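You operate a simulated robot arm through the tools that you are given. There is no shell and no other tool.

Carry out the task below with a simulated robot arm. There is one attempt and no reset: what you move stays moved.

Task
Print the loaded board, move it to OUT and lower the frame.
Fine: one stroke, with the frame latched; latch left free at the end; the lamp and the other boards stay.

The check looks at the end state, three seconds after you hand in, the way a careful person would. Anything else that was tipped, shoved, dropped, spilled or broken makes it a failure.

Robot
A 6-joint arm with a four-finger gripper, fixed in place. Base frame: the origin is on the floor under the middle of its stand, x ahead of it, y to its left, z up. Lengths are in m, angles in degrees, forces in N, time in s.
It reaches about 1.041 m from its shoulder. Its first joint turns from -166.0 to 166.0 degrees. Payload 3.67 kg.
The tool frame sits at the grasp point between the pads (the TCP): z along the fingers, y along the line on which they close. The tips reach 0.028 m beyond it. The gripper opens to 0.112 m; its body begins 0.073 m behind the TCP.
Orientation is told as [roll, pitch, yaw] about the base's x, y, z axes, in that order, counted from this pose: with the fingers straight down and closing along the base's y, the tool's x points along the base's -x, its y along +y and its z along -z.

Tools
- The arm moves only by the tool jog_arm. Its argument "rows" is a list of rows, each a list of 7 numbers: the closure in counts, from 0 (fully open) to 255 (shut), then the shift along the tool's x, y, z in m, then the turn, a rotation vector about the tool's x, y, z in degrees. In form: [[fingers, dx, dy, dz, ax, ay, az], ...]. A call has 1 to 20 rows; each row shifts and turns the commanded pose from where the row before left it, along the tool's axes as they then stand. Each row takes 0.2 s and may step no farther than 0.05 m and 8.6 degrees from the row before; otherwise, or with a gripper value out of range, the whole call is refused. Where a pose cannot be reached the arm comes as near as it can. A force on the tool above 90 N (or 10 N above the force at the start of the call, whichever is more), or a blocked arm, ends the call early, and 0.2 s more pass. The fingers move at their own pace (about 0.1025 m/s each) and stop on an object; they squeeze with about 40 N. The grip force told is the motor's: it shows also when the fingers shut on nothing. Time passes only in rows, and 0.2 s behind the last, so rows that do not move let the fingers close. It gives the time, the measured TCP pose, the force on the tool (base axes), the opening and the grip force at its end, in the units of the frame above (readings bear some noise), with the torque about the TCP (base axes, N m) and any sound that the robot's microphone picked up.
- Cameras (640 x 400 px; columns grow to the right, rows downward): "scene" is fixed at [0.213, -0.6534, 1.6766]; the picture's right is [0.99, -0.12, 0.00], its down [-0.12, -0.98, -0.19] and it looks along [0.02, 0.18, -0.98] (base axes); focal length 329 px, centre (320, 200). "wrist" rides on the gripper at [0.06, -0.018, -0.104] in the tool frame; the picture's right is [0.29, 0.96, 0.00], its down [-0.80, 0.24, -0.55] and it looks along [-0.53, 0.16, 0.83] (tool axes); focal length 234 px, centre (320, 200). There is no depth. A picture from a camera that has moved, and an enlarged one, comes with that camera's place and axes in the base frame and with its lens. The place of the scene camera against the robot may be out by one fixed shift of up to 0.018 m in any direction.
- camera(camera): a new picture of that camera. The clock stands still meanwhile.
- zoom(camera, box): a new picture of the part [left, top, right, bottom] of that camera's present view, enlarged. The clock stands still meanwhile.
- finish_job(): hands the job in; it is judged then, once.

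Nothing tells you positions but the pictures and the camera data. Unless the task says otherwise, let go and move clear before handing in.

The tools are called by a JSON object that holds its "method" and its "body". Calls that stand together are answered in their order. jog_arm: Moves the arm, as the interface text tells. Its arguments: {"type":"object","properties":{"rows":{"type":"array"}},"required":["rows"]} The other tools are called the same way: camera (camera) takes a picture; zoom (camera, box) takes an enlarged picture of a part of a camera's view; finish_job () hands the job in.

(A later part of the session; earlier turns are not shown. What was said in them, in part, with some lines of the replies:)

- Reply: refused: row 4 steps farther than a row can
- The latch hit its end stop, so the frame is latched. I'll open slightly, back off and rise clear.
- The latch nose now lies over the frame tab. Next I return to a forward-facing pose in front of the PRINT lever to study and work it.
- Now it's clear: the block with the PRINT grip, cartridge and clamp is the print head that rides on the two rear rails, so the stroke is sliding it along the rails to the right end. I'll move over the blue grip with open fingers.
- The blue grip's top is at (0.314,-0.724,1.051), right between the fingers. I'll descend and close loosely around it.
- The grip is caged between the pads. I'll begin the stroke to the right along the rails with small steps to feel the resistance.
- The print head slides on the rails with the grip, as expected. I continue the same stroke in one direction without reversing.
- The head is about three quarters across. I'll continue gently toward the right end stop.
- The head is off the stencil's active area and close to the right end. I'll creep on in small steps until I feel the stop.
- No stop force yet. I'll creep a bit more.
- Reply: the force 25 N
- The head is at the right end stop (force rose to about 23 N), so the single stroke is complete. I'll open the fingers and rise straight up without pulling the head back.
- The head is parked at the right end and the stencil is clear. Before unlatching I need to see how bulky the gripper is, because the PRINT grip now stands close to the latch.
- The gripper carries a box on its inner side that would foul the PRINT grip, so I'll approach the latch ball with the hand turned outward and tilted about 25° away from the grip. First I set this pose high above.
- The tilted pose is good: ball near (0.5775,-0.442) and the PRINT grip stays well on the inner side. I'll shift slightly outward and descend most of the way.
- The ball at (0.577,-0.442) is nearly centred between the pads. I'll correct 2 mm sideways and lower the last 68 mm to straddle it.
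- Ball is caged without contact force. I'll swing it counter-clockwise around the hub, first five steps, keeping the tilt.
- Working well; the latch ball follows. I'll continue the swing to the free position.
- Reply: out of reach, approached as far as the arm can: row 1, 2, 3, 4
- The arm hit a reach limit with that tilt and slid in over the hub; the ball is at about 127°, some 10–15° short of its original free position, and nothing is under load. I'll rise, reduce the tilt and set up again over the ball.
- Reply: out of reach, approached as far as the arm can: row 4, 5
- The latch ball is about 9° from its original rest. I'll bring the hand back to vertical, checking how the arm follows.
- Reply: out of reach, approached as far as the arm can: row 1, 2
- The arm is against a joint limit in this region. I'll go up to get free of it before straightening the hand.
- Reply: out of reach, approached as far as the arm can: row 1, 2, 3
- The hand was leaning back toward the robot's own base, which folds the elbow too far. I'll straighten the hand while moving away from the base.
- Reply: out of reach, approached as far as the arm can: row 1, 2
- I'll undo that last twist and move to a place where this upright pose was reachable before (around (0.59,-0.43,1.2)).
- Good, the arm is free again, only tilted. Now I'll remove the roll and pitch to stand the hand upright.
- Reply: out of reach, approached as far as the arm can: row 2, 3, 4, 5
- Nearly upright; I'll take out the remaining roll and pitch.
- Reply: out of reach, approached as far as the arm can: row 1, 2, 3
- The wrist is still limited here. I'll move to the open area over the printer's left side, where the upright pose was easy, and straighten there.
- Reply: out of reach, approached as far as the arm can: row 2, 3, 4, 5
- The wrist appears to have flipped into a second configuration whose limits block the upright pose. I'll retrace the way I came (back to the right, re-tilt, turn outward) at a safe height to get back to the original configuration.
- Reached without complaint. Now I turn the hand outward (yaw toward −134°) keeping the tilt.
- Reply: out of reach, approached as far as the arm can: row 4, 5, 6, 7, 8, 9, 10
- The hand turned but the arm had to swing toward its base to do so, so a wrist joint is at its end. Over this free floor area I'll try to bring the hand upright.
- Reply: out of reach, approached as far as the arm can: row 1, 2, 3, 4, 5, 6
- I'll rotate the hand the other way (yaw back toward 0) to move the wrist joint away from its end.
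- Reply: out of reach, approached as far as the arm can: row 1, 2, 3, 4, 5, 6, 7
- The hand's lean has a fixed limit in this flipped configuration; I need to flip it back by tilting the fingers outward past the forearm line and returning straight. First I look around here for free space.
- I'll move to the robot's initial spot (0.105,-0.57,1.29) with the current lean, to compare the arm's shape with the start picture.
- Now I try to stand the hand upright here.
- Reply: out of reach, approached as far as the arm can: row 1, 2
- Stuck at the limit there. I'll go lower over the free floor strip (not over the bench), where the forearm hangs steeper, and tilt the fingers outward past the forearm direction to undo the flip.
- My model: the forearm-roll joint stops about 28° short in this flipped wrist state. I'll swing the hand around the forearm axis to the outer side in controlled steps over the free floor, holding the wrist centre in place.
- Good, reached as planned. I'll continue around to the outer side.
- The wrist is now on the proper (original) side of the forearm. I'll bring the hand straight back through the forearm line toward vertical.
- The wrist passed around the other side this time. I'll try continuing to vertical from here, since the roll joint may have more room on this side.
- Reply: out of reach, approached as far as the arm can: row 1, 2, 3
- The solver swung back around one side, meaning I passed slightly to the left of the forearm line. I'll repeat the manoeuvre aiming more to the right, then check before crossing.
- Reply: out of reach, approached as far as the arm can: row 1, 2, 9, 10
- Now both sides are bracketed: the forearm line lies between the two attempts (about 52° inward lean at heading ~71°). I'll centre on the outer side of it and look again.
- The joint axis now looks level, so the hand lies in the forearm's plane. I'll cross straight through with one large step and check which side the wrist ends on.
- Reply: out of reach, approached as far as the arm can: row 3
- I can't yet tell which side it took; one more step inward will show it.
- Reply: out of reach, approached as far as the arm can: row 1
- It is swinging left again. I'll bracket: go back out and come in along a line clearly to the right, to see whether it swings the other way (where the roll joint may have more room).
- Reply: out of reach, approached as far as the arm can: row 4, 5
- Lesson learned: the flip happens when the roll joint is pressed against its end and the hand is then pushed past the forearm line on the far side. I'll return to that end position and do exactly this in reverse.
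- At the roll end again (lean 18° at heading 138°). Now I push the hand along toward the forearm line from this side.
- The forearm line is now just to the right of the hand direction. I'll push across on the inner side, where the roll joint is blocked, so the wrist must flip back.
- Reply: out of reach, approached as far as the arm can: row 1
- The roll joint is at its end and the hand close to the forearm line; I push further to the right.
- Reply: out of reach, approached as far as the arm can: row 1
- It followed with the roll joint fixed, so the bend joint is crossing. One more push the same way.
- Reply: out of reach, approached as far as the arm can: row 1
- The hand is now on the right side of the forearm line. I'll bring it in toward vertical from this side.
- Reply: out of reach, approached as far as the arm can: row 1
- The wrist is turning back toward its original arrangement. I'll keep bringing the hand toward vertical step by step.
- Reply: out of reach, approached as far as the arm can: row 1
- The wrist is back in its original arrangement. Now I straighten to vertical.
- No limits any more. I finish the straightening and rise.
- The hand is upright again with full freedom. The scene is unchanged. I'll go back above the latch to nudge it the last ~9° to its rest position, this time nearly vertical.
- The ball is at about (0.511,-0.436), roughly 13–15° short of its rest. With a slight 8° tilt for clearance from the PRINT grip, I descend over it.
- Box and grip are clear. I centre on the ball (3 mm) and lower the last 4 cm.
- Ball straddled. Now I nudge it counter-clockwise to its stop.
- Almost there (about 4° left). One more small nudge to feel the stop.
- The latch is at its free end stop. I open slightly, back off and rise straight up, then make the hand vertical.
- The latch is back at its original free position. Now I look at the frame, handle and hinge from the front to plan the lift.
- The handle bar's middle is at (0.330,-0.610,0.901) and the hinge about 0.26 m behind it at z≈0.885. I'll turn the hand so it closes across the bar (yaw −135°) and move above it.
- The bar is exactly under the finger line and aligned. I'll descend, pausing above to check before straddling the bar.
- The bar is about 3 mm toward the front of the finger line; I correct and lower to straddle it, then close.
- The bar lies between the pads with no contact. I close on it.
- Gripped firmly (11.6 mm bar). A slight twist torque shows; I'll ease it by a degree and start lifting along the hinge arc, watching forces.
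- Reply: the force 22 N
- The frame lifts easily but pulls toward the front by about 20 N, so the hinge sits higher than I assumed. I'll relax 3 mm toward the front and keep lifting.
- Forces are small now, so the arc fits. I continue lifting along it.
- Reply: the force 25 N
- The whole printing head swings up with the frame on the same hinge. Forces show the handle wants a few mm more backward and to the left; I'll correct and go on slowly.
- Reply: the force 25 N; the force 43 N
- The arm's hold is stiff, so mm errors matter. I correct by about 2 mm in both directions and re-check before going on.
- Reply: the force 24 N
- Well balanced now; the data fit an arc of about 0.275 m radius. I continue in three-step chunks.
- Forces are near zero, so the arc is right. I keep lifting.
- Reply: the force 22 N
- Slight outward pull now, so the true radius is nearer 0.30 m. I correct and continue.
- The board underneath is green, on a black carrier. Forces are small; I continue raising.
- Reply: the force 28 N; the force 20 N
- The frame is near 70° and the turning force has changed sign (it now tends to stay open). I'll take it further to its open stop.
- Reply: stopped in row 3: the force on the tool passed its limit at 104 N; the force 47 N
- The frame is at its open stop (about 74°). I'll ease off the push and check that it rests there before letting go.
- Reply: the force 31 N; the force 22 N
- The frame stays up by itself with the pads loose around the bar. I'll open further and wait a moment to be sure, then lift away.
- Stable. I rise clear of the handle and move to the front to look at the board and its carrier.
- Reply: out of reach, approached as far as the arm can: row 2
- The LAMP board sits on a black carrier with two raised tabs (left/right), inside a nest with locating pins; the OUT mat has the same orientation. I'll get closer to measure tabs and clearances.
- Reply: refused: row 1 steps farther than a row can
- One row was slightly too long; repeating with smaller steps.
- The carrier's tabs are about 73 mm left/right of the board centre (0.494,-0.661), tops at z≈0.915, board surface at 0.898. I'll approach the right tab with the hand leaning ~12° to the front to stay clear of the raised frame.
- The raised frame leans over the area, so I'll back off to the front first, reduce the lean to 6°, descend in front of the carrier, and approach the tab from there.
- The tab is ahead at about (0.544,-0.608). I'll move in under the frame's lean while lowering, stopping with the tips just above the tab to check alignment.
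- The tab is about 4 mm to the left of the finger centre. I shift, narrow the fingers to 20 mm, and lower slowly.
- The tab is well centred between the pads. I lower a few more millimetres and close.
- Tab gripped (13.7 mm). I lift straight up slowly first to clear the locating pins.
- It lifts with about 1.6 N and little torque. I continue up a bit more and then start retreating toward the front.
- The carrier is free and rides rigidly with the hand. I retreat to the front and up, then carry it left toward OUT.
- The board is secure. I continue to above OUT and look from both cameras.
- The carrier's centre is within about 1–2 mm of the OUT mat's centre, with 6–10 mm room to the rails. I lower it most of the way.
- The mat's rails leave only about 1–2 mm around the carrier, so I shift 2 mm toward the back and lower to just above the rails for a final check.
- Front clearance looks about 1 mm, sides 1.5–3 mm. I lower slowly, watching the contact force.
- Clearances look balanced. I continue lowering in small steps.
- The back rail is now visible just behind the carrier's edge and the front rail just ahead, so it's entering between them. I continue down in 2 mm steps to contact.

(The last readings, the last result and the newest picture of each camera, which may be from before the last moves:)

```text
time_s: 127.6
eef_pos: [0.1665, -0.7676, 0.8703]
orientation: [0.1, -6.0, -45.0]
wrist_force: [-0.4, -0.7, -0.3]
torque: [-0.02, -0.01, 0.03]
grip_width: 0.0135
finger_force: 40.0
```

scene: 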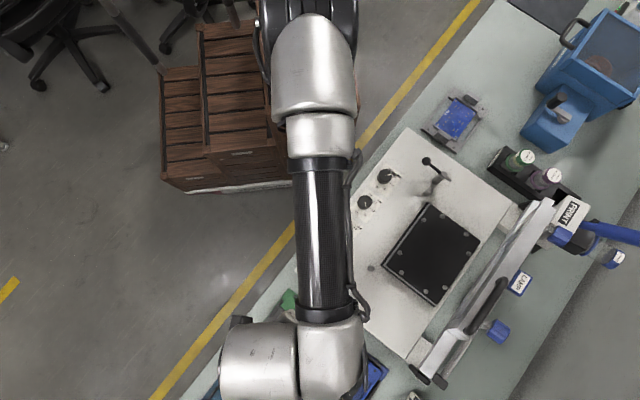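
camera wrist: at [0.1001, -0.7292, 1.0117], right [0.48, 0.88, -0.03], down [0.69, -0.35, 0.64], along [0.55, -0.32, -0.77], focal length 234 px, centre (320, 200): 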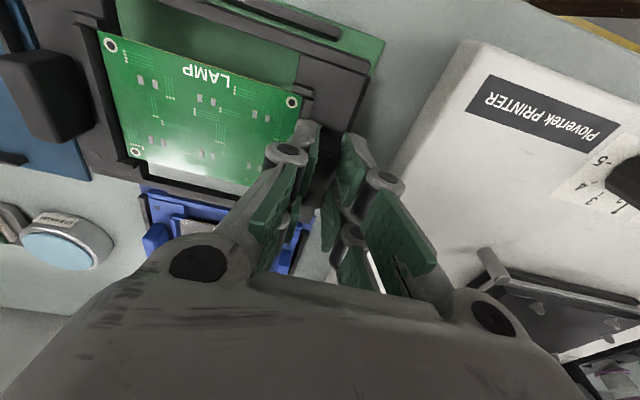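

{"method": "jog_arm", "body": {"rows": [[255, 0.0002, 0, 0.002, 0, 0, 0], [255, 0.0002, 0, 0.002, 0, 0, 0], [255, 0, 0, 0, 0, 0, 0]]}}

{"method": "zoom", "body": {"camera": "wrist", "box": [240, 0, 400, 100]}}

{"method": "zoom", "body": {"camera": "wrist", "box": [40, 100, 300, 260]}}

```text
time_s: 128.4
eef_pos: [0.1663, -0.7684, 0.8689]
orientation: [-0.1, -6.2, -45.0]
wrist_force: [0.9, 6.4, 31.6]
torque: [0.7, 0.43, -0.07]
grip_width: 0.0135
finger_force: 40.5
```

```text
4.00 times, centred on (320, 50) of wrist
camera zoom: at [0.1027, -0.7302, 0.9654], right [0.48, 0.88, -0.03], down [0.69, -0.35, 0.64], along [0.55, -0.32, -0.77], focal length 937 px, centre (320, 800)
```

zoom: 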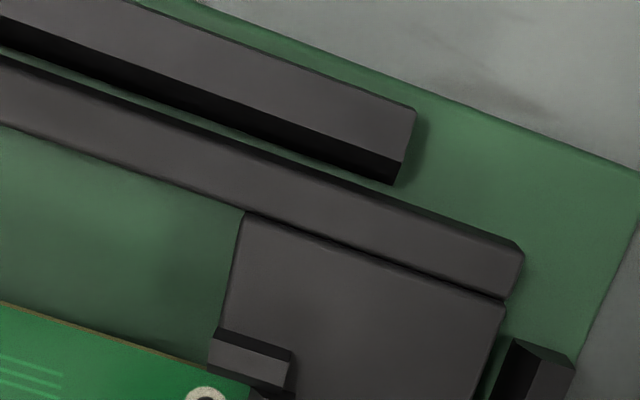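

```text
2.46 times, centred on (170, 180) of wrist
camera zoom: at [0.1027, -0.7302, 0.9654], right [0.48, 0.88, -0.03], down [0.69, -0.35, 0.64], along [0.55, -0.32, -0.77], focal length 576 px, centre (689, 249)
```

zoom: 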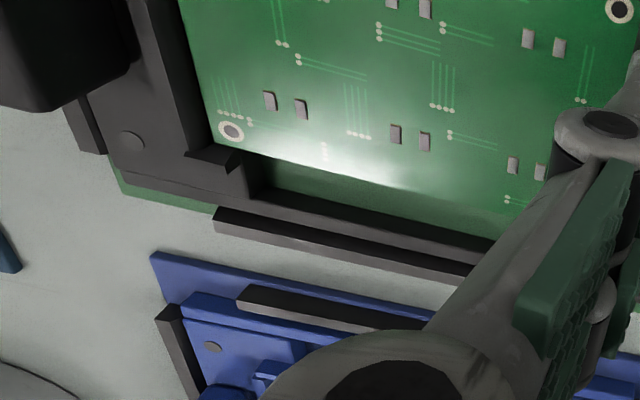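

Contact with about 30 N: the carrier sits between the rails (green gap visible in front, back rail's bevel visible). I relieve the pressure slightly and then open the fingers.

{"method": "jog_arm", "body": {"rows": [[255, -0.0001, 0, -0.001, 0, 0, 0], [255, 0, 0, 0, 0, 0, 0]]}}

```text
time_s: 129.0
eef_pos: [0.1657, -0.7683, 0.8686]
orientation: [-0.1, -6.2, -45.1]
wrist_force: [-0.5, -2.5, 26.5]
torque: [-0.22, -0.1, -0.07]
grip_width: 0.0134
finger_force: 39.6
```

{"method": "jog_arm", "body": {"rows": [[255, -0.0001, 0, -0.001, 0, 0, 0], [255, 0, 0, 0, 0, 0, 0]]}}

```text
time_s: 129.6
eef_pos: [0.1664, -0.7684, 0.8685]
orientation: [0.0, -6.1, -45.1]
wrist_force: [-1.2, -6.9, 16.0]
torque: [-0.82, -0.7, -0.29]
grip_width: 0.0135
finger_force: 39.6
```

{"method": "zoom", "body": {"camera": "wrist", "box": [90, 160, 250, 240]}}

{"method": "zoom", "body": {"camera": "wrist", "box": [0, 80, 120, 200]}}

{"method": "zoom", "body": {"camera": "wrist", "box": [330, 40, 410, 120]}}

{"method": "camera", "body": {"camera": "scene"}}

```text
4.00 times, centred on (170, 200) of wrist
camera zoom: at [0.1028, -0.7301, 0.9654], right [0.48, 0.88, -0.03], down [0.69, -0.35, 0.64], along [0.55, -0.32, -0.77], focal length 937 px, centre (920, 200)
```

zoom: 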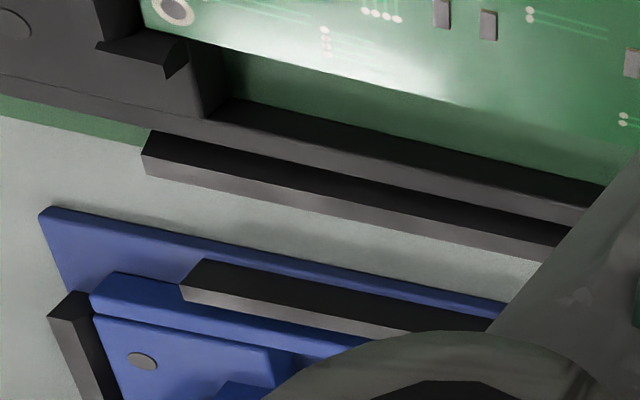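

```text
3.33 times, centred on (60, 140) of wrist
camera zoom: at [0.1028, -0.7301, 0.9654], right [0.48, 0.88, -0.03], down [0.69, -0.35, 0.64], along [0.55, -0.32, -0.77], focal length 781 px, centre (1187, 400)
```

zoom: 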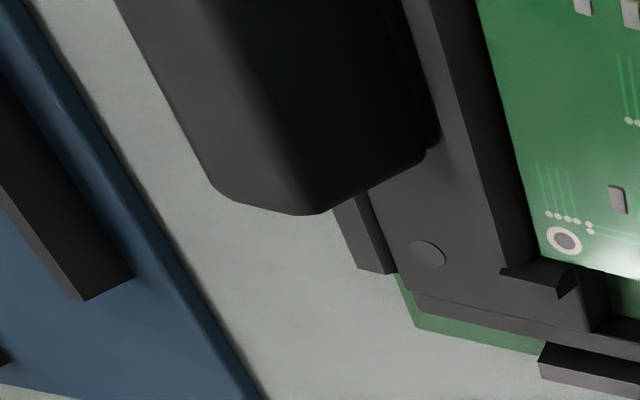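

```text
5.00 times, centred on (370, 80) of wrist
camera zoom: at [0.1028, -0.7301, 0.9654], right [0.48, 0.88, -0.03], down [0.69, -0.35, 0.64], along [0.55, -0.32, -0.77], focal length 1171 px, centre (70, 800)
```

zoom: 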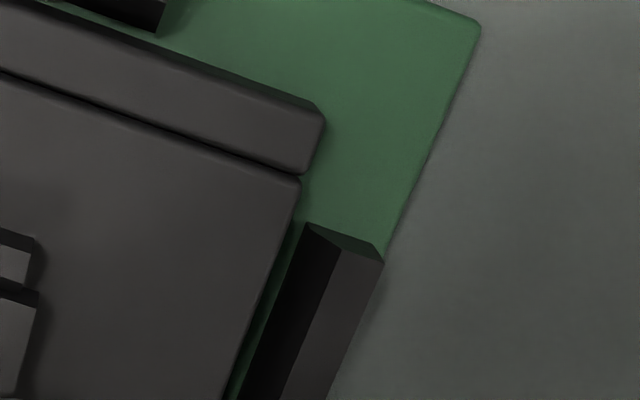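

```text
taken
```

scene: 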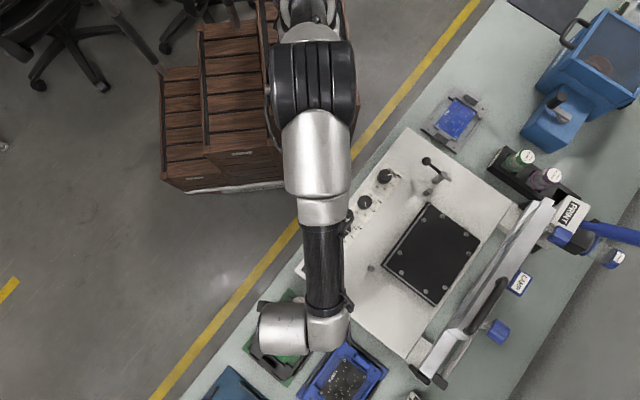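

{"method": "zoom", "body": {"camera": "wrist", "box": [280, 90, 400, 180]}}

{"method": "zoom", "body": {"camera": "scene", "box": [230, 290, 350, 400]}}

```text
4.44 times, centred on (340, 135) of wrist
camera zoom: at [0.1028, -0.7301, 0.9654], right [0.48, 0.88, -0.03], down [0.69, -0.35, 0.64], along [0.55, -0.32, -0.77], focal length 1041 px, centre (231, 489)
```

zoom: 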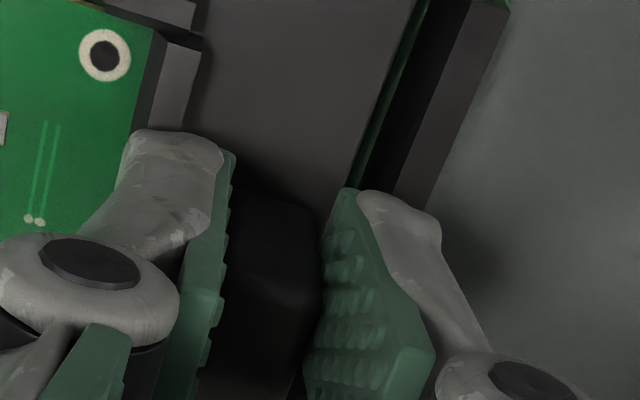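

```text
3.64 times, centred on (290, 345) of scene
camera zoom: at [0.213, -0.6534, 1.6766], right [0.99, -0.12, 0.0], down [-0.12, -0.98, -0.19], along [0.02, 0.18, -0.98], focal length 1196 px, centre (429, -327)
```

zoom: 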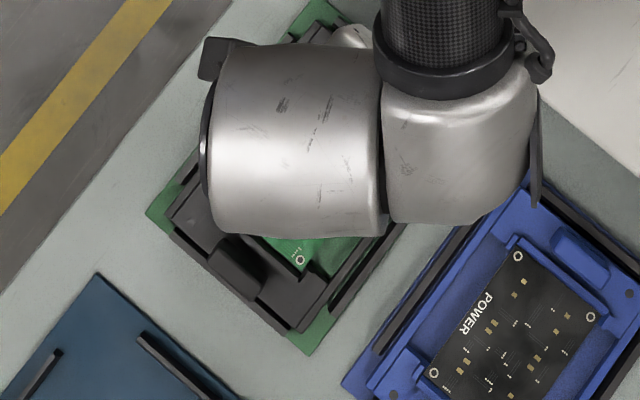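

The outer fingertip is right above the right-hand rail and the carrier's left edge may ride on the left rail's slope. I'll lift 3 mm, shift 2 mm to the right, and lower again.

{"method": "jog_arm", "body": {"rows": [[255, -0.0003, 0, -0.003, 0, 0, 0], [255, 0, 0.0022, 0, 0, 0, 0], [255, 0.0003, 0, 0.0025, 0, 0, 0], [255, 0, 0, 0, 0, 0, 0]]}}

{"method": "zoom", "body": {"camera": "wrist", "box": [330, 40, 410, 120]}}

{"method": "zoom", "body": {"camera": "wrist", "box": [0, 80, 120, 200]}}

{"method": "zoom", "body": {"camera": "wrist", "box": [90, 160, 250, 240]}}

```text
time_s: 130.6
eef_pos: [0.1679, -0.7659, 0.8679]
orientation: [0.0, -6.0, -45.1]
wrist_force: [-0.8, 1.5, 2.5]
torque: [-0.14, -0.19, 0.02]
grip_width: 0.0136
finger_force: 40.2
```

```text
5.00 times, centred on (370, 80) of wrist
camera zoom: at [0.1045, -0.7286, 0.9655], right [0.48, 0.88, -0.03], down [0.69, -0.35, 0.64], along [0.55, -0.32, -0.77], focal length 1171 px, centre (70, 800)
```

zoom: 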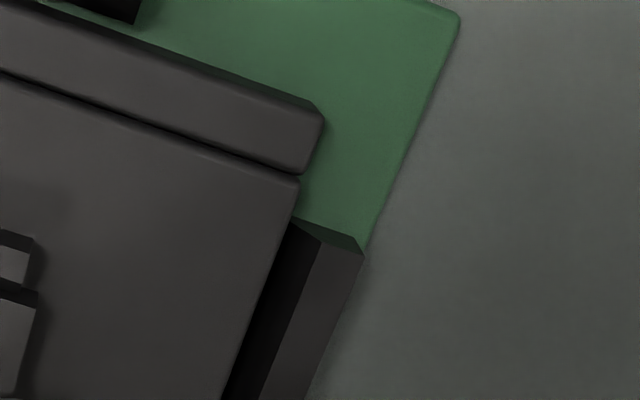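

```text
3.33 times, centred on (60, 140) of wrist
camera zoom: at [0.1045, -0.7286, 0.9655], right [0.48, 0.88, -0.03], down [0.69, -0.35, 0.64], along [0.55, -0.32, -0.77], focal length 781 px, centre (1187, 400)
```

zoom: 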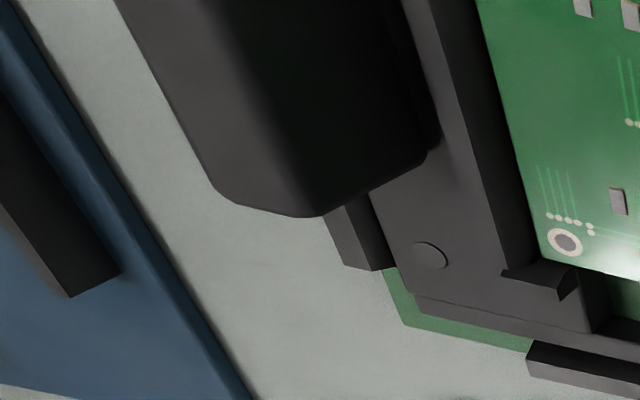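

```text
4.00 times, centred on (170, 200) of wrist
camera zoom: at [0.1045, -0.7286, 0.9655], right [0.48, 0.88, -0.03], down [0.69, -0.35, 0.64], along [0.55, -0.32, -0.77], focal length 937 px, centre (920, 200)
```

zoom: 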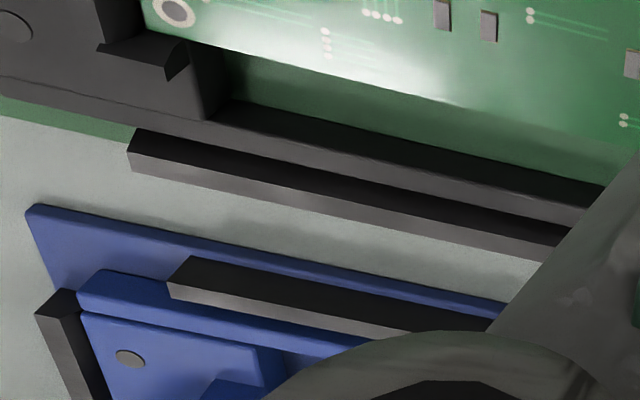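

Centred left-right now with both side slopes visible. I lower further.

{"method": "jog_arm", "body": {"rows": [[255, 0.0001, 0, 0.0012, 0, 0, 0], [255, 0.0001, 0, 0.0012, 0, 0, 0], [255, 0, 0, 0, 0, 0, 0]]}}

```text
time_s: 131.4
eef_pos: [0.1673, -0.7667, 0.867]
orientation: [-0.2, -6.1, -45.0]
wrist_force: [3.1, 9.4, 34.9]
torque: [0.64, 0.29, -0.07]
grip_width: 0.0134
finger_force: 40.5
```

The fingertip is resting on the right rail, so I can't push lower with this grip. I unload by a millimetre and open gently so the carrier settles into the rails.

{"method": "jog_arm", "body": {"rows": [[255, -0.0001, 0, -0.0014, 0, 0, 0], [255, 0, 0, 0, 0, 0, 0]]}}

{"method": "jog_arm", "body": {"rows": [[235, 0, 0, 0, 0, 0, 0], [215, 0, 0, 0, 0, 0, 0], [210, 0, 0, 0, 0, 0, 0], [210, 0, 0, 0, 0, 0, 0]]}}

{"method": "camera", "body": {"camera": "wrist"}}

{"method": "zoom", "body": {"camera": "wrist", "box": [40, 0, 400, 225]}}

```text
time_s: 132.0
eef_pos: [0.1675, -0.7665, 0.8685]
orientation: [0.0, -6.2, -45.1]
wrist_force: [-0.7, -5.3, 25.4]
torque: [-0.41, -0.22, -0.09]
grip_width: 0.0135
finger_force: 40.4
```

```text
time_s: 133.0
eef_pos: [0.168, -0.7647, 0.8674]
orientation: [0.2, -6.0, -45.0]
wrist_force: [-1.5, -0.4, 12.7]
torque: [0.05, 0.38, 0.02]
grip_width: 0.0208
finger_force: 1.0
```

```text
taken
camera wrist: at [0.1045, -0.7277, 0.9643], right [0.48, 0.88, -0.03], down [0.69, -0.35, 0.64], along [0.55, -0.32, -0.77], focal length 234 px, centre (320, 200)
```

wrist: 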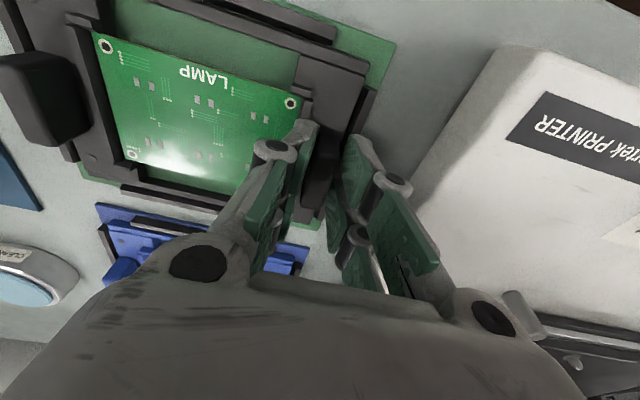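

```text
1.78 times, centred on (220, 112) of wrist
camera zoom: at [0.1045, -0.7277, 0.9643], right [0.48, 0.88, -0.03], down [0.69, -0.35, 0.64], along [0.55, -0.32, -0.77], focal length 416 px, centre (498, 356)
```

zoom: 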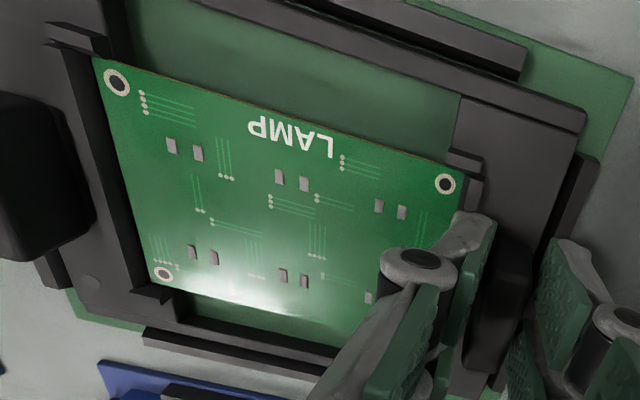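

Released. The fingers still touch lightly, so I rise straight up and check that the carrier stays put.

{"method": "jog_arm", "body": {"rows": [[210, -0.0003, 0, -0.003, 0, 0, 0], [210, -0.0005, 0, -0.005, 0, 0, 0], [205, -0.001, 0, -0.01, 0, 0, 0], [200, -0.002, 0, -0.02, 0, 0, 0], [200, -0.004, 0, -0.035, 0, 0, 0]]}}

{"method": "camera", "body": {"camera": "wrist"}}

{"method": "zoom", "body": {"camera": "wrist", "box": [40, 0, 400, 225]}}

```text
time_s: 134.2
eef_pos: [0.1689, -0.7665, 0.942]
orientation: [0.1, -5.9, -45.1]
wrist_force: [-0.4, -1.0, 0.5]
torque: [0.0, 0.01, -0.01]
grip_width: 0.0242
finger_force: 0.1
```

```text
taken
camera wrist: at [0.1057, -0.7288, 1.0392], right [0.48, 0.88, -0.03], down [0.69, -0.35, 0.63], along [0.55, -0.32, -0.77], focal length 234 px, centre (320, 200)
```

wrist: 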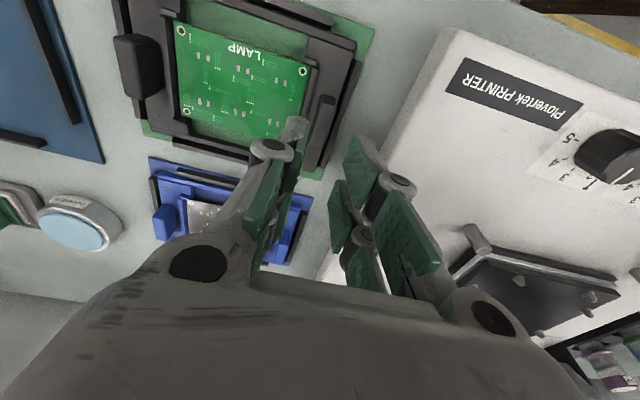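

```text
1.78 times, centred on (220, 112) of wrist
camera zoom: at [0.1057, -0.7288, 1.0392], right [0.48, 0.88, -0.03], down [0.69, -0.35, 0.63], along [0.55, -0.32, -0.77], focal length 416 px, centre (498, 356)
```

zoom: 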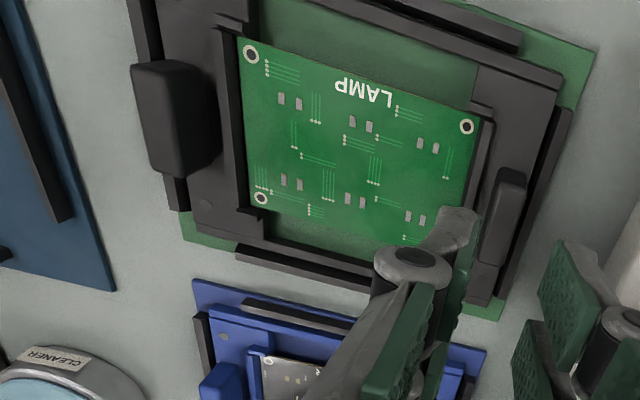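

The carrier stayed in place. I move up and aside to inspect how it sits.

{"method": "jog_arm", "body": {"rows": [[150, 0, 0, -0.04, 0, 0, 0], [100, 0, 0, -0.04, 0, 0, 0], [50, 0, 0, -0.04, 0, 6, 0], [0, 0, 0.04, -0.02, 0, 0, 0], [0, 0, 0.045, 0, 0, 0, 0], [0, 0, 0.045, 0, 0, 0, 0], [0, 0, 0.045, 0, 0, 0, 0]]}}

{"method": "camera", "body": {"camera": "scene"}}

{"method": "zoom", "body": {"camera": "scene", "box": [220, 270, 400, 400]}}

{"method": "camera", "body": {"camera": "wrist"}}

```text
time_s: 135.8
eef_pos: [0.2804, -0.6357, 1.0814]
orientation: [0.1, -0.1, -45.2]
wrist_force: [0.3, 0.5, -0.9]
torque: [-0.01, -0.02, 0.04]
grip_width: 0.1118
finger_force: 0.1
```

```text
taken
```

scene: 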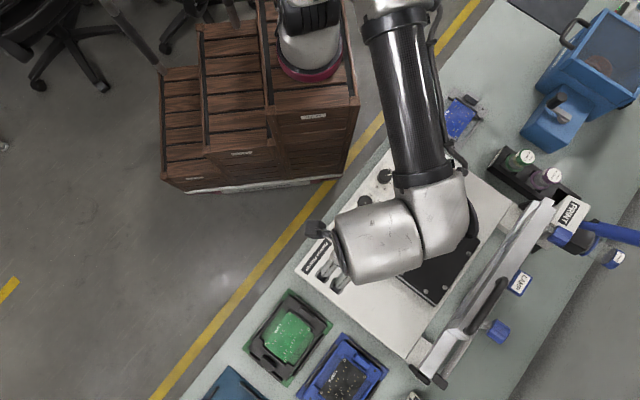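

```text
3.08 times, centred on (310, 335) of scene
camera zoom: at [0.213, -0.6534, 1.6766], right [0.99, -0.12, 0.0], down [-0.12, -0.98, -0.19], along [0.02, 0.18, -0.98], focal length 1012 px, centre (351, -215)
```

zoom: 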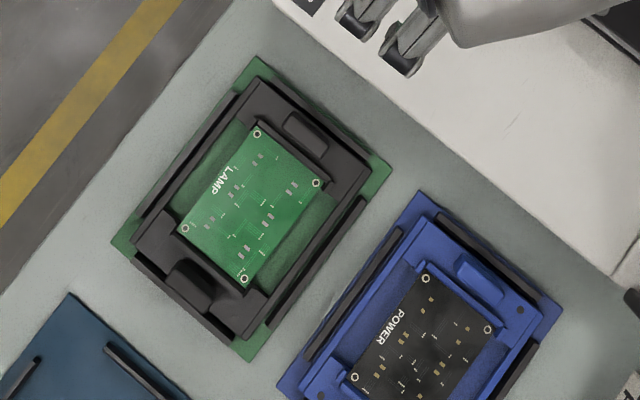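

```text
taken
camera wrist: at [0.2249, -0.6049, 1.186], right [0.48, 0.88, 0.0], down [0.73, -0.4, 0.55], along [0.49, -0.26, -0.83], focal length 234 px, centre (320, 200)
```

wrist: 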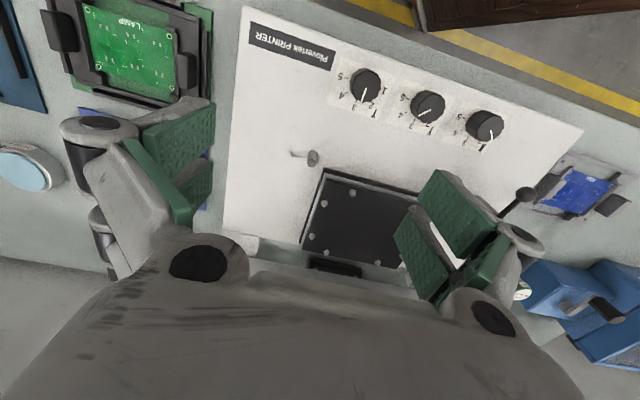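

{"method": "zoom", "body": {"camera": "scene", "box": [235, 280, 345, 395]}}

{"method": "zoom", "body": {"camera": "scene", "box": [285, 320, 400, 400]}}

{"method": "zoom", "body": {"camera": "wrist", "box": [30, 0, 220, 120]}}

```text
3.48 times, centred on (290, 338) of scene
camera zoom: at [0.213, -0.6534, 1.6766], right [0.99, -0.12, 0.0], down [-0.12, -0.98, -0.19], along [0.02, 0.18, -0.98], focal length 1144 px, centre (424, -278)
```

zoom: 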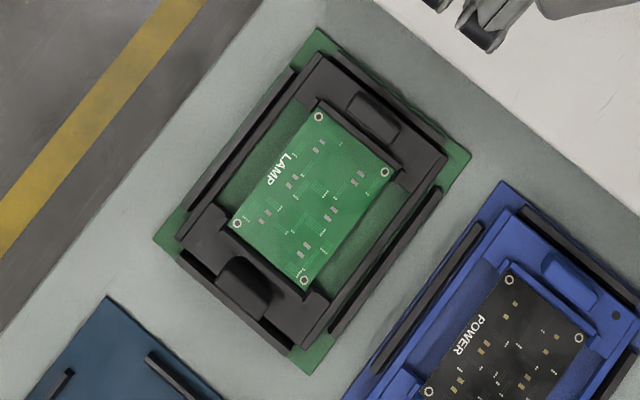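

```text
5.00 times, centred on (342, 360) of scene
camera zoom: at [0.213, -0.6534, 1.6766], right [0.99, -0.12, 0.0], down [-0.12, -0.98, -0.19], along [0.02, 0.18, -0.98], focal length 1645 px, centre (208, -600)
```

zoom: 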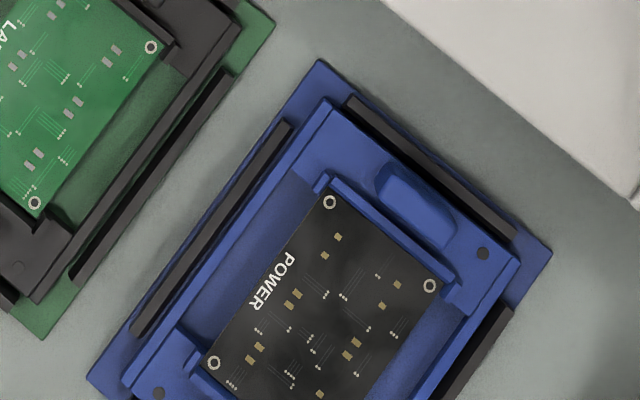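

```text
3.33 times, centred on (125, 60) of wrist
camera zoom: at [0.2249, -0.6049, 1.186], right [0.48, 0.88, 0.0], down [0.73, -0.4, 0.55], along [0.49, -0.26, -0.83], focal length 781 px, centre (970, 667)
```

zoom: 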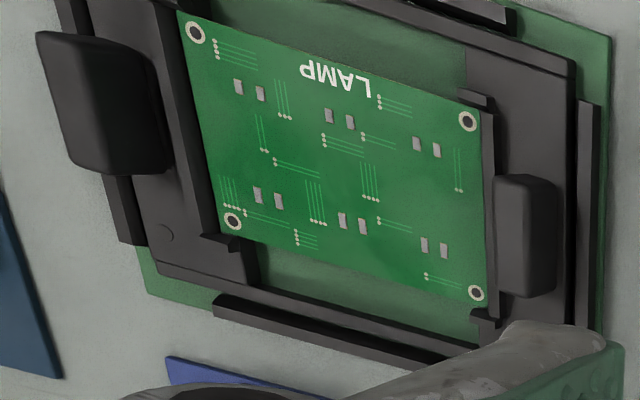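

The LAMP carrier sits level inside the OUT rails (board height equal at three corners, centre within ~2 mm of the mat centre). Now I go back to the raised frame's handle to lower it: first rise and turn the hand to −135°.

{"method": "jog_arm", "body": {"rows": [[60, 0, 0, -0.045, 0, 0, 0], [100, 0, 0, -0.045, 0, 0, 0], [141, 0, 0, -0.045, 0, 0, 0], [141, 0, 0, 0, 0, 0, 8.2], [141, 0, 0, 0, 0, 0, 8.2], [141, 0, 0, 0, 0, 0, 8.2], [141, 0, 0, 0, 0, 0, 8.2], [141, 0, 0, 0, 0, 0, 8.2], [141, 0, 0, 0, 0, 0, 8.2], [141, 0, 0, 0, 0, 0, 8.2], [141, 0, 0, 0, 0, 0, 8.2], [141, 0, 0, 0, 0, 0, 8.2], [141, 0, 0, 0, 0, 0, 8.2], [141, 0, 0, 0, 0, 0, 7.0]]}}

{"method": "camera", "body": {"camera": "scene"}}

```text
time_s: 138.8
eef_pos: [0.2821, -0.6345, 1.2159]
orientation: [0.0, 0.1, -134.2]
wrist_force: [0.1, 0.4, 0.1]
torque: [0.03, -0.01, 0.04]
grip_width: 0.05
finger_force: 0.1
```

```text
taken
```

scene: 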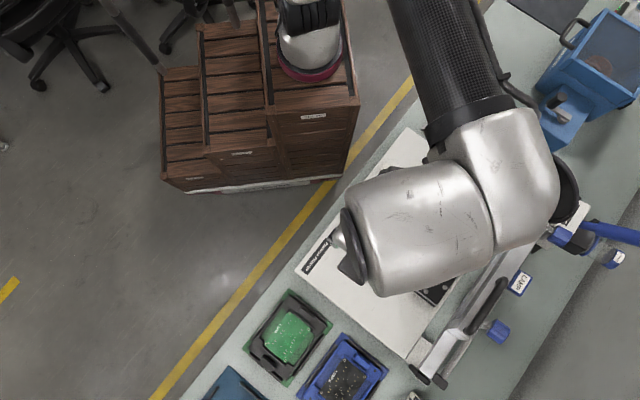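

{"method": "jog_arm", "body": {"rows": [[141, 0.0102, 0.0409, -0.001, 0, 0, 0], [141, 0.0102, 0.0409, -0.001, 0, 0, 0], [141, 0.0102, 0.0409, -0.001, 0, 0, 0], [141, 0.0102, 0.0409, -0.001, 0, 0, 0]]}}

{"method": "camera", "body": {"camera": "wrist"}}

{"method": "zoom", "body": {"camera": "wrist", "box": [220, 60, 420, 260]}}

```text
time_s: 139.8
eef_pos: [0.4281, -0.7195, 1.2208]
orientation: [0.1, 0.1, -134.2]
wrist_force: [0.2, 0.7, 0.3]
torque: [-0.03, -0.08, -0.02]
grip_width: 0.0498
finger_force: 0.1
```

```text
taken
camera wrist: at [0.4564, -0.6627, 1.3246], right [0.89, -0.46, 0.0], down [-0.38, -0.74, 0.55], along [-0.25, -0.49, -0.83], focal length 234 px, centre (320, 200)
```

wrist: 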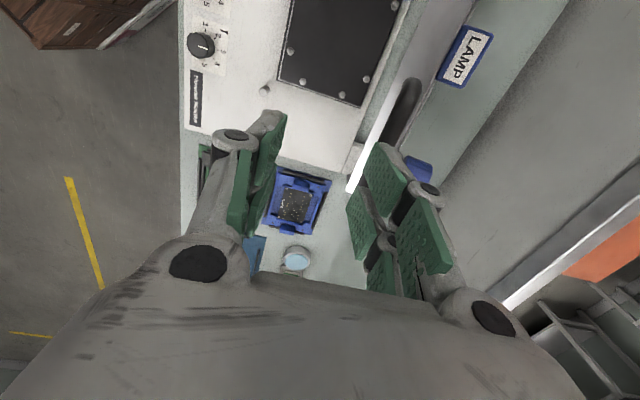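

```text
2.00 times, centred on (320, 160) of wrist
camera zoom: at [0.4564, -0.6627, 1.3246], right [0.89, -0.46, 0.0], down [-0.38, -0.74, 0.55], along [-0.25, -0.49, -0.83], focal length 468 px, centre (320, 280)
```

zoom: 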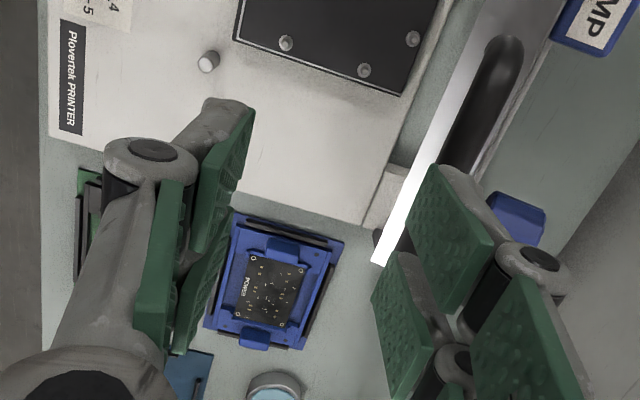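

{"method": "jog_arm", "body": {"rows": [[141, 0.0099, 0.0404, 0, 0, 0, 0], [141, 0, 0, 0, 0, 0, 0]]}}

{"method": "zoom", "body": {"camera": "wrist", "box": [220, 60, 420, 260]}}

```text
time_s: 140.4
eef_pos: [0.4627, -0.7395, 1.2207]
orientation: [0.1, 0.1, -134.1]
wrist_force: [0.2, 0.6, 0.4]
torque: [-0.05, 0.01, 0.03]
grip_width: 0.0501
finger_force: 0.1
```

```text
2.00 times, centred on (320, 160) of wrist
camera zoom: at [0.4914, -0.6836, 1.3241], right [0.89, -0.46, 0.0], down [-0.38, -0.74, 0.55], along [-0.25, -0.49, -0.83], focal length 468 px, centre (320, 280)
```

zoom: 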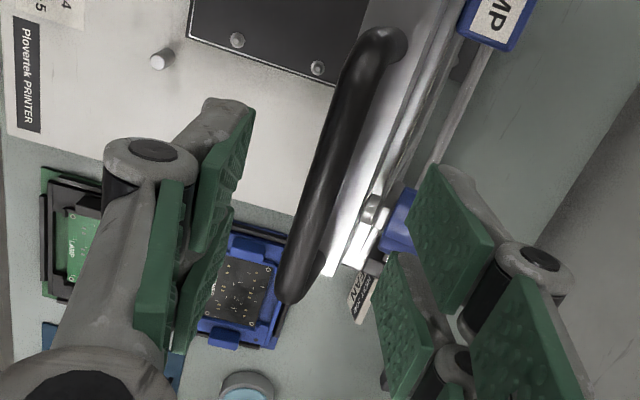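

The bar is centred. I descend onto it and close.

{"method": "jog_arm", "body": {"rows": [[160, 0, 0, 0.02, 0, 0, 0], [190, 0, 0, 0.015, 0, 0, 0], [200, 0, 0, 0.008, 0, 0, 0], [225, 0, 0, 0, 0, 0, 0], [255, 0, 0, 0, 0, 0, 0], [255, 0, 0, 0, 0, 0, 0]]}}

{"method": "zoom", "body": {"camera": "wrist", "box": [220, 60, 420, 260]}}

```text
time_s: 141.8
eef_pos: [0.4641, -0.7392, 1.1776]
orientation: [0.1, 0.1, -134.1]
wrist_force: [1.5, -0.7, -0.6]
torque: [-0.01, 0.02, -1.83]
grip_width: 0.011
finger_force: 45.1
```

```text
2.00 times, centred on (320, 160) of wrist
camera zoom: at [0.493, -0.6831, 1.2815], right [0.89, -0.46, 0.0], down [-0.38, -0.74, 0.55], along [-0.25, -0.49, -0.83], focal length 468 px, centre (320, 280)
```

zoom: 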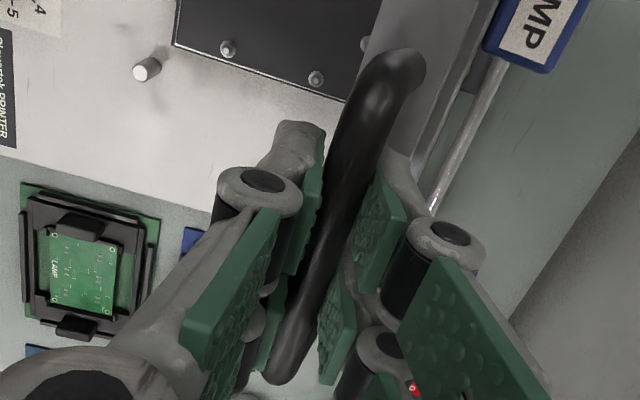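

Gripped. I now lower the frame back along the measured arc in small chunks, checking forces.

{"method": "jog_arm", "body": {"rows": [[255, 0, 0, 0, 0, 0, 0.6], [255, 0.0001, -0.0123, 0.006, 0, 0, 0], [255, 0.0001, -0.0137, 0.0068, 0, 0, 0], [255, 0.0001, -0.0137, 0.0068, 0, 0, 0], [255, 0, 0, 0, 0, 0, 0]]}}

```text
time_s: 143.0
eef_pos: [0.4356, -0.7093, 1.1582]
orientation: [0.0, 0.1, -134.6]
wrist_force: [-2.1, 9.7, 15.5]
torque: [0.02, 0.1, 0.12]
grip_width: 0.0107
finger_force: 45.6
```

{"method": "jog_arm", "body": {"rows": [[255, 0.0005, -0.014, 0.0077, 0, 0, 0], [255, 0.0001, -0.0135, 0.0084, 0, 0, 0], [255, 0.0001, -0.0135, 0.0086, 0, 0, 0], [255, 0, 0, 0, 0, 0, 0]]}}

```text
time_s: 144.0
eef_pos: [0.4058, -0.68, 1.1314]
orientation: [-0.1, 0.2, -134.8]
wrist_force: [-3.0, 6.2, 7.5]
torque: [-0.57, 0.6, 0.69]
grip_width: 0.0109
finger_force: 44.6
```

{"method": "jog_arm", "body": {"rows": [[255, 0.0001, -0.0113, 0.0093, 0, 0, 0], [255, 0.0001, -0.0108, 0.0097, 0, 0, 0], [255, 0.0001, -0.0102, 0.0102, 0, 0, 0], [255, 0, 0, 0, 0, 0, 0]]}}

```text
time_s: 145.0
eef_pos: [0.3833, -0.6589, 1.1007]
orientation: [0.0, 0.0, -134.8]
wrist_force: [3.5, -2.9, -6.2]
torque: [-0.17, 0.24, 1.05]
grip_width: 0.0111
finger_force: 45.2
```

{"method": "jog_arm", "body": {"rows": [[255, 0.0001, -0.0103, 0.0118, 0, 0, 0], [255, 0.0001, -0.0097, 0.0123, 0, 0, 0], [255, 0.0001, -0.0091, 0.0129, 0, 0, 0], [255, 0, 0, 0, 0, 0, 0]]}}

{"method": "camera", "body": {"camera": "scene"}}

```text
time_s: 146.0
eef_pos: [0.3633, -0.6379, 1.0656]
orientation: [-0.1, 0.1, -134.8]
wrist_force: [0.5, -18.1, -11.4]
torque: [-0.68, 0.53, 1.27]
grip_width: 0.0109
finger_force: 45.2
```

```text
taken
```

scene: 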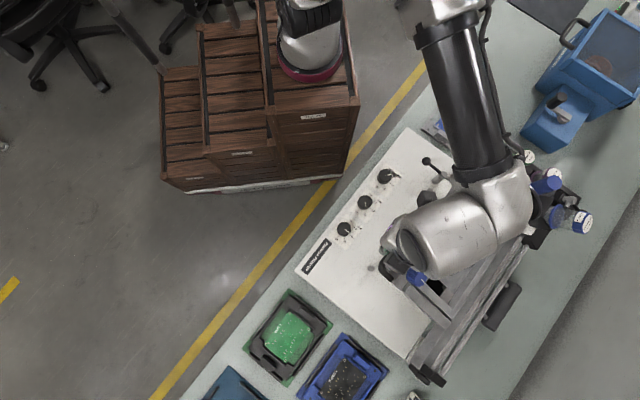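

{"method": "jog_arm", "body": {"rows": [[255, -0.0009, -0.0066, 0.013, 0, 0, 0], [255, 0.0001, -0.0066, 0.013, 0, 0, 0], [255, 0.0001, -0.006, 0.013, 0, 0, 0], [255, 0, 0, 0, 0, 0, 0]]}}

```text
time_s: 147.0
eef_pos: [0.3485, -0.6231, 1.0278]
orientation: [0.0, 0.1, -134.7]
wrist_force: [-14.4, 12.6, 5.7]
torque: [-0.39, 0.42, 1.41]
grip_width: 0.0108
finger_force: 44.9
```

{"method": "jog_arm", "body": {"rows": [[255, 0.0001, -0.0074, 0.0138, 0, 0, 0], [255, 0, -0.0047, 0.0132, 0, 0, 0], [255, 0, -0.004, 0.0135, 0, 0, 0], [255, 0, 0, 0, 0, 0, 0]]}}

```text
time_s: 148.0
eef_pos: [0.3388, -0.6122, 0.9851]
orientation: [0.0, 0.0, -134.7]
wrist_force: [-6.5, 8.4, 0.2]
torque: [-0.22, 0.14, 1.52]
grip_width: 0.011
finger_force: 44.7
```

{"method": "jog_arm", "body": {"rows": [[255, 0, -0.0038, 0.012, 0, 0, 0], [255, 0, -0.0025, 0.0138, 0, 0, 0], [255, 0, -0.0018, 0.0138, 0, 0, 0], [255, 0, 0, 0, 0, 0, 0]]}}

{"method": "camera", "body": {"camera": "scene"}}

```text
time_s: 149.0
eef_pos: [0.3328, -0.6072, 0.9461]
orientation: [0.0, 0.2, -134.7]
wrist_force: [-6.9, 4.0, -3.3]
torque: [-0.25, 0.29, 1.57]
grip_width: 0.0108
finger_force: 44.7
```

```text
taken
```

scene: 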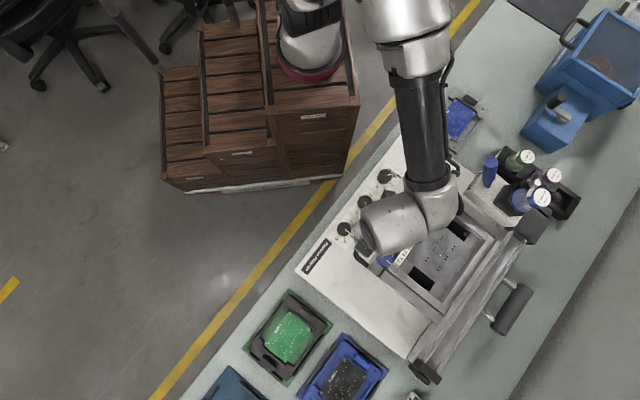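

Almost down. I lower the last 35 mm gently and watch for the frame seating.

{"method": "jog_arm", "body": {"rows": [[255, 0, -0.0012, 0.012, 0, 0, 0], [255, 0, -0.0005, 0.01, 0, 0, 0], [255, 0, 0, 0, 0, 0, 0]]}}

```text
time_s: 149.8
eef_pos: [0.3319, -0.6061, 0.9217]
orientation: [-0.1, 0.1, -134.7]
wrist_force: [-7.2, 13.1, -3.8]
torque: [0.27, -0.13, 1.58]
grip_width: 0.0109
finger_force: 44.9
```

{"method": "jog_arm", "body": {"rows": [[255, 0, -0.0008, 0.004, 0, 0, 0], [255, 0, -0.0003, 0.004, 0, 0, 0], [255, 0, 0, 0, 0, 0, 0]]}}

```text
time_s: 150.6
eef_pos: [0.3314, -0.6067, 0.9172]
orientation: [0.1, 0.2, -134.7]
wrist_force: [-2.9, 11.5, -2.6]
torque: [-0.11, 0.05, 1.44]
grip_width: 0.011
finger_force: 44.9
```

{"method": "jog_arm", "body": {"rows": [[255, 0, 0, 0.0025, 0, 0, 0], [255, 0, 0, 0.0025, 0, 0, 0], [255, 0, 0, 0, 0, 0, 0]]}}

{"method": "zoom", "body": {"camera": "scene", "box": [330, 140, 590, 350]}}

```text
time_s: 151.4
eef_pos: [0.3314, -0.6058, 0.9122]
orientation: [0.0, 0.0, -134.7]
wrist_force: [-2.3, 9.0, -3.4]
torque: [-0.66, 0.57, 1.51]
grip_width: 0.0109
finger_force: 45.0
```

```text
1.90 times, centred on (460, 245) of scene
camera zoom: at [0.213, -0.6534, 1.6766], right [0.99, -0.12, 0.0], down [-0.12, -0.98, -0.19], along [0.02, 0.18, -0.98], focal length 627 px, centre (53, 114)
```

zoom: 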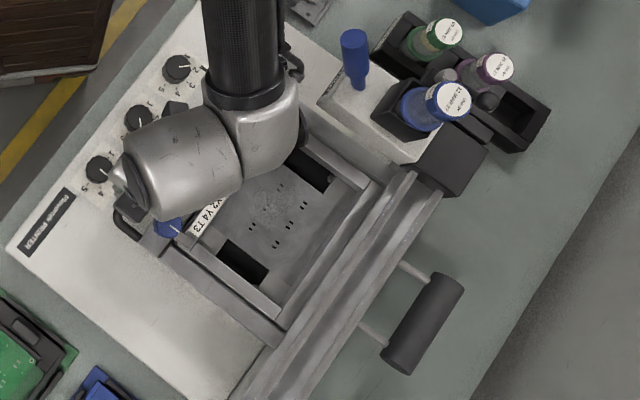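

{"method": "jog_arm", "body": {"rows": [[255, 0, 0, 0.0015, 0, 0, 0], [255, 0, 0, 0.0015, 0, 0, 0], [255, 0, 0, 0, 0, 0, 0]]}}

```text
time_s: 152.2
eef_pos: [0.3316, -0.6065, 0.9109]
orientation: [-0.1, 0.1, -134.8]
wrist_force: [-3.6, 6.1, -3.8]
torque: [-0.17, 0.14, 1.46]
grip_width: 0.0108
finger_force: 45.4
```

{"method": "jog_arm", "body": {"rows": [[255, 0, 0, 0.0015, 0, 0, 0], [255, 0, 0, 0.0015, 0, 0, 0], [255, 0, 0, 0, 0, 0, 0]]}}

```text
time_s: 153.0
eef_pos: [0.3311, -0.6054, 0.9071]
orientation: [0.1, 0.1, -134.6]
wrist_force: [-5.6, 8.3, 13.4]
torque: [0.68, -0.57, 1.52]
grip_width: 0.0107
finger_force: 45.4
```

The frame is seated (upward contact force). I relax slightly, open and rise clear of the handle.

{"method": "jog_arm", "body": {"rows": [[255, 0, 0, -0.001, 0, 0, 0], [230, 0, 0, 0, 0, 0, 0], [205, 0, 0, 0, 0, 0, 0], [200, 0, 0, 0, 0, 0, 0], [200, 0, 0, -0.02, 0, 0, 0], [200, 0, 0, -0.04, 0, 0, 0], [200, 0, 0, -0.045, 0, 0, 0], [200, 0, 0, -0.045, 0, 0, 0], [200, 0, 0, -0.045, 0, 0, 0], [150, 0, 0, -0.045, 0, 0, 0]]}}

{"method": "camera", "body": {"camera": "wrist"}}

{"method": "camera", "body": {"camera": "scene"}}

```text
time_s: 155.2
eef_pos: [0.3285, -0.6077, 1.149]
orientation: [0.0, 0.2, -134.6]
wrist_force: [0.5, -0.3, -0.8]
torque: [0.0, -0.01, 0.03]
grip_width: 0.0461
finger_force: 0.0
```

```text
taken
camera wrist: at [0.3569, -0.5518, 1.2516], right [0.88, -0.47, 0.0], down [-0.39, -0.74, 0.55], along [-0.26, -0.49, -0.83], focal length 234 px, centre (320, 200)
```

wrist: 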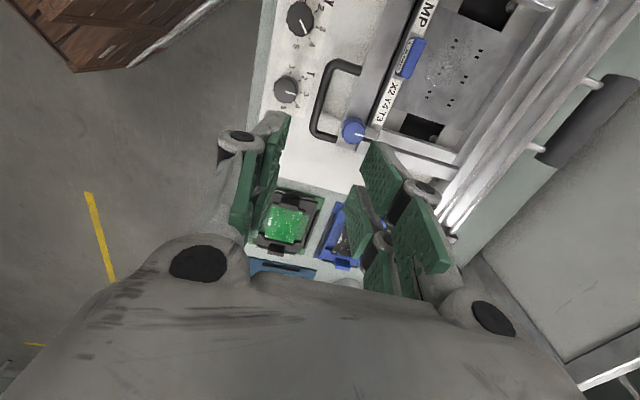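

```text
taken
```

scene: 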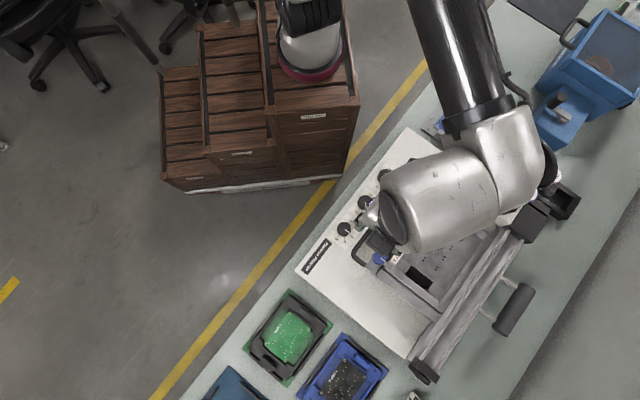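

The frame is down. I move the arm clear and take a full final look at the scene.

{"method": "jog_arm", "body": {"rows": [[100, 0, 0, -0.04, 0, 0, 0], [50, -0.0167, -0.0397, -0.01, 0, 0, 0], [0, -0.0167, -0.0397, -0.01, 0, 0, 0], [0, -0.0167, -0.0397, -0.01, 0, 0, 0], [0, -0.0167, -0.0397, -0.01, 0, 0, 0], [0, -0.0167, -0.0397, -0.01, 0, 0, 0]]}}

{"method": "camera", "body": {"camera": "scene"}}

{"method": "zoom", "body": {"camera": "scene", "box": [340, 120, 600, 330]}}

{"method": "zoom", "body": {"camera": "scene", "box": [400, 130, 500, 210]}}

{"method": "zoom", "body": {"camera": "scene", "box": [200, 260, 420, 400]}}

```text
time_s: 156.6
eef_pos: [0.1313, -0.5247, 1.2391]
orientation: [0.0, 0.2, -134.5]
wrist_force: [0.5, -0.6, -0.3]
torque: [0.03, 0.04, 0.0]
grip_width: 0.1122
finger_force: 0.1
```

```text
taken
```

scene: 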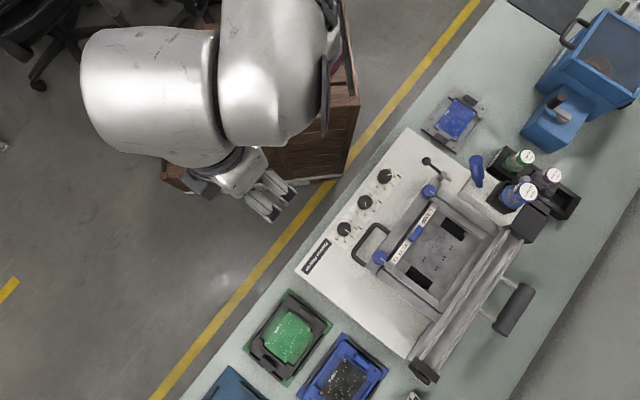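

```text
1.90 times, centred on (470, 225) of scene
camera zoom: at [0.213, -0.6534, 1.6766], right [0.99, -0.12, 0.0], down [-0.12, -0.98, -0.19], along [0.02, 0.18, -0.98], focal length 627 px, centre (34, 152)
```

zoom: 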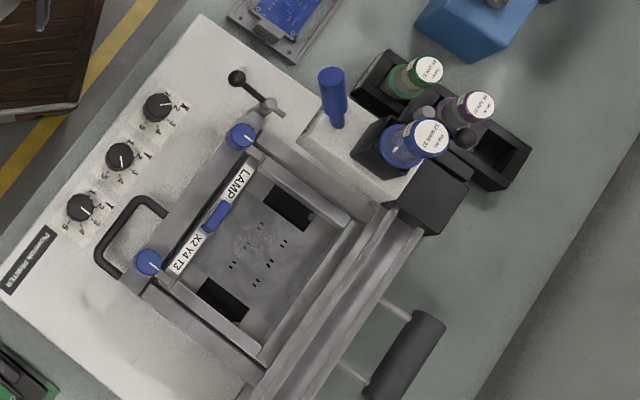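

```text
5.00 times, centred on (450, 170) of scene
camera zoom: at [0.213, -0.6534, 1.6766], right [0.99, -0.12, 0.0], down [-0.12, -0.98, -0.19], along [0.02, 0.18, -0.98], focal length 1645 px, centre (-330, 350)
```

zoom: 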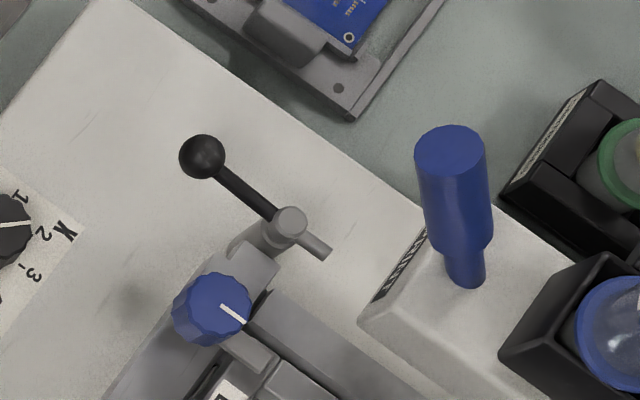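

```text
2.86 times, centred on (310, 330) of scene
camera zoom: at [0.213, -0.6534, 1.6766], right [0.99, -0.12, 0.0], down [-0.12, -0.98, -0.19], along [0.02, 0.18, -0.98], focal length 940 px, centre (349, -171)
```

zoom: 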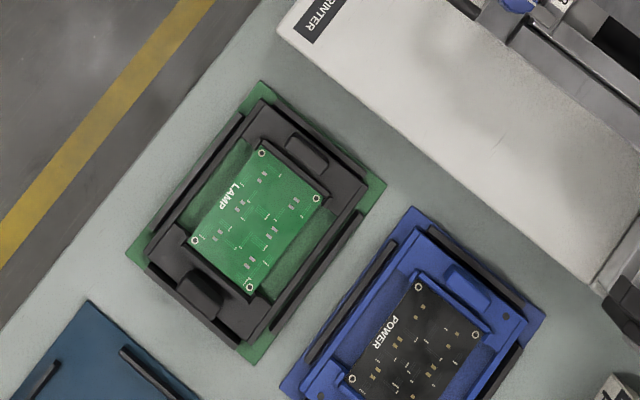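

Everything is in its final place:
- The frame is down, with its knobs where they were at the start.
- The latch is at its free stop.
- The LAMP board shows grey paste on its pads and sits level on OUT.
- The dials, FAN, POWER, cartridges and lamp are unchanged, and the arm is clear.

I hand the job in.

{"method": "finish_job", "body": {}}

```text
The job is handed in.
```

I've handed the job in. The LAMP board is printed and on OUT, and the frame is lowered with its latch free.

- **Print:** I latched the frame and slid the print head once, left to right, to its end stop. The board's pads now look grey with paste, where the unprinted FAN board's pads are gold. The dials already matched the stencil (X2, Y4, T3) and I left them alone.
- **Board:** It is on its carrier between the OUT rails, level and within about 2 mm of the centre. My fingertip met the right-hand rail while lowering, so the carrier dropped the last 3 mm or so as I let go.
- **Frame and latch:** The frame is closed, with its knobs where they were at the start. The latch is at its free stop. The print head stays parked at the right end of its rails.
- **Everything else:** FAN, POWER, the cartridges and the bench lamp look untouched.

Two things happened on the way:
- **Wrist joint:** It hit a limit while I was unlatching the first time. I worked it free in the air, away from everything, with no contact forces.
- **Frame stop:** Raising the frame, I hit its open stop at about 100 N and the arm stopped itself. I saw no damage.
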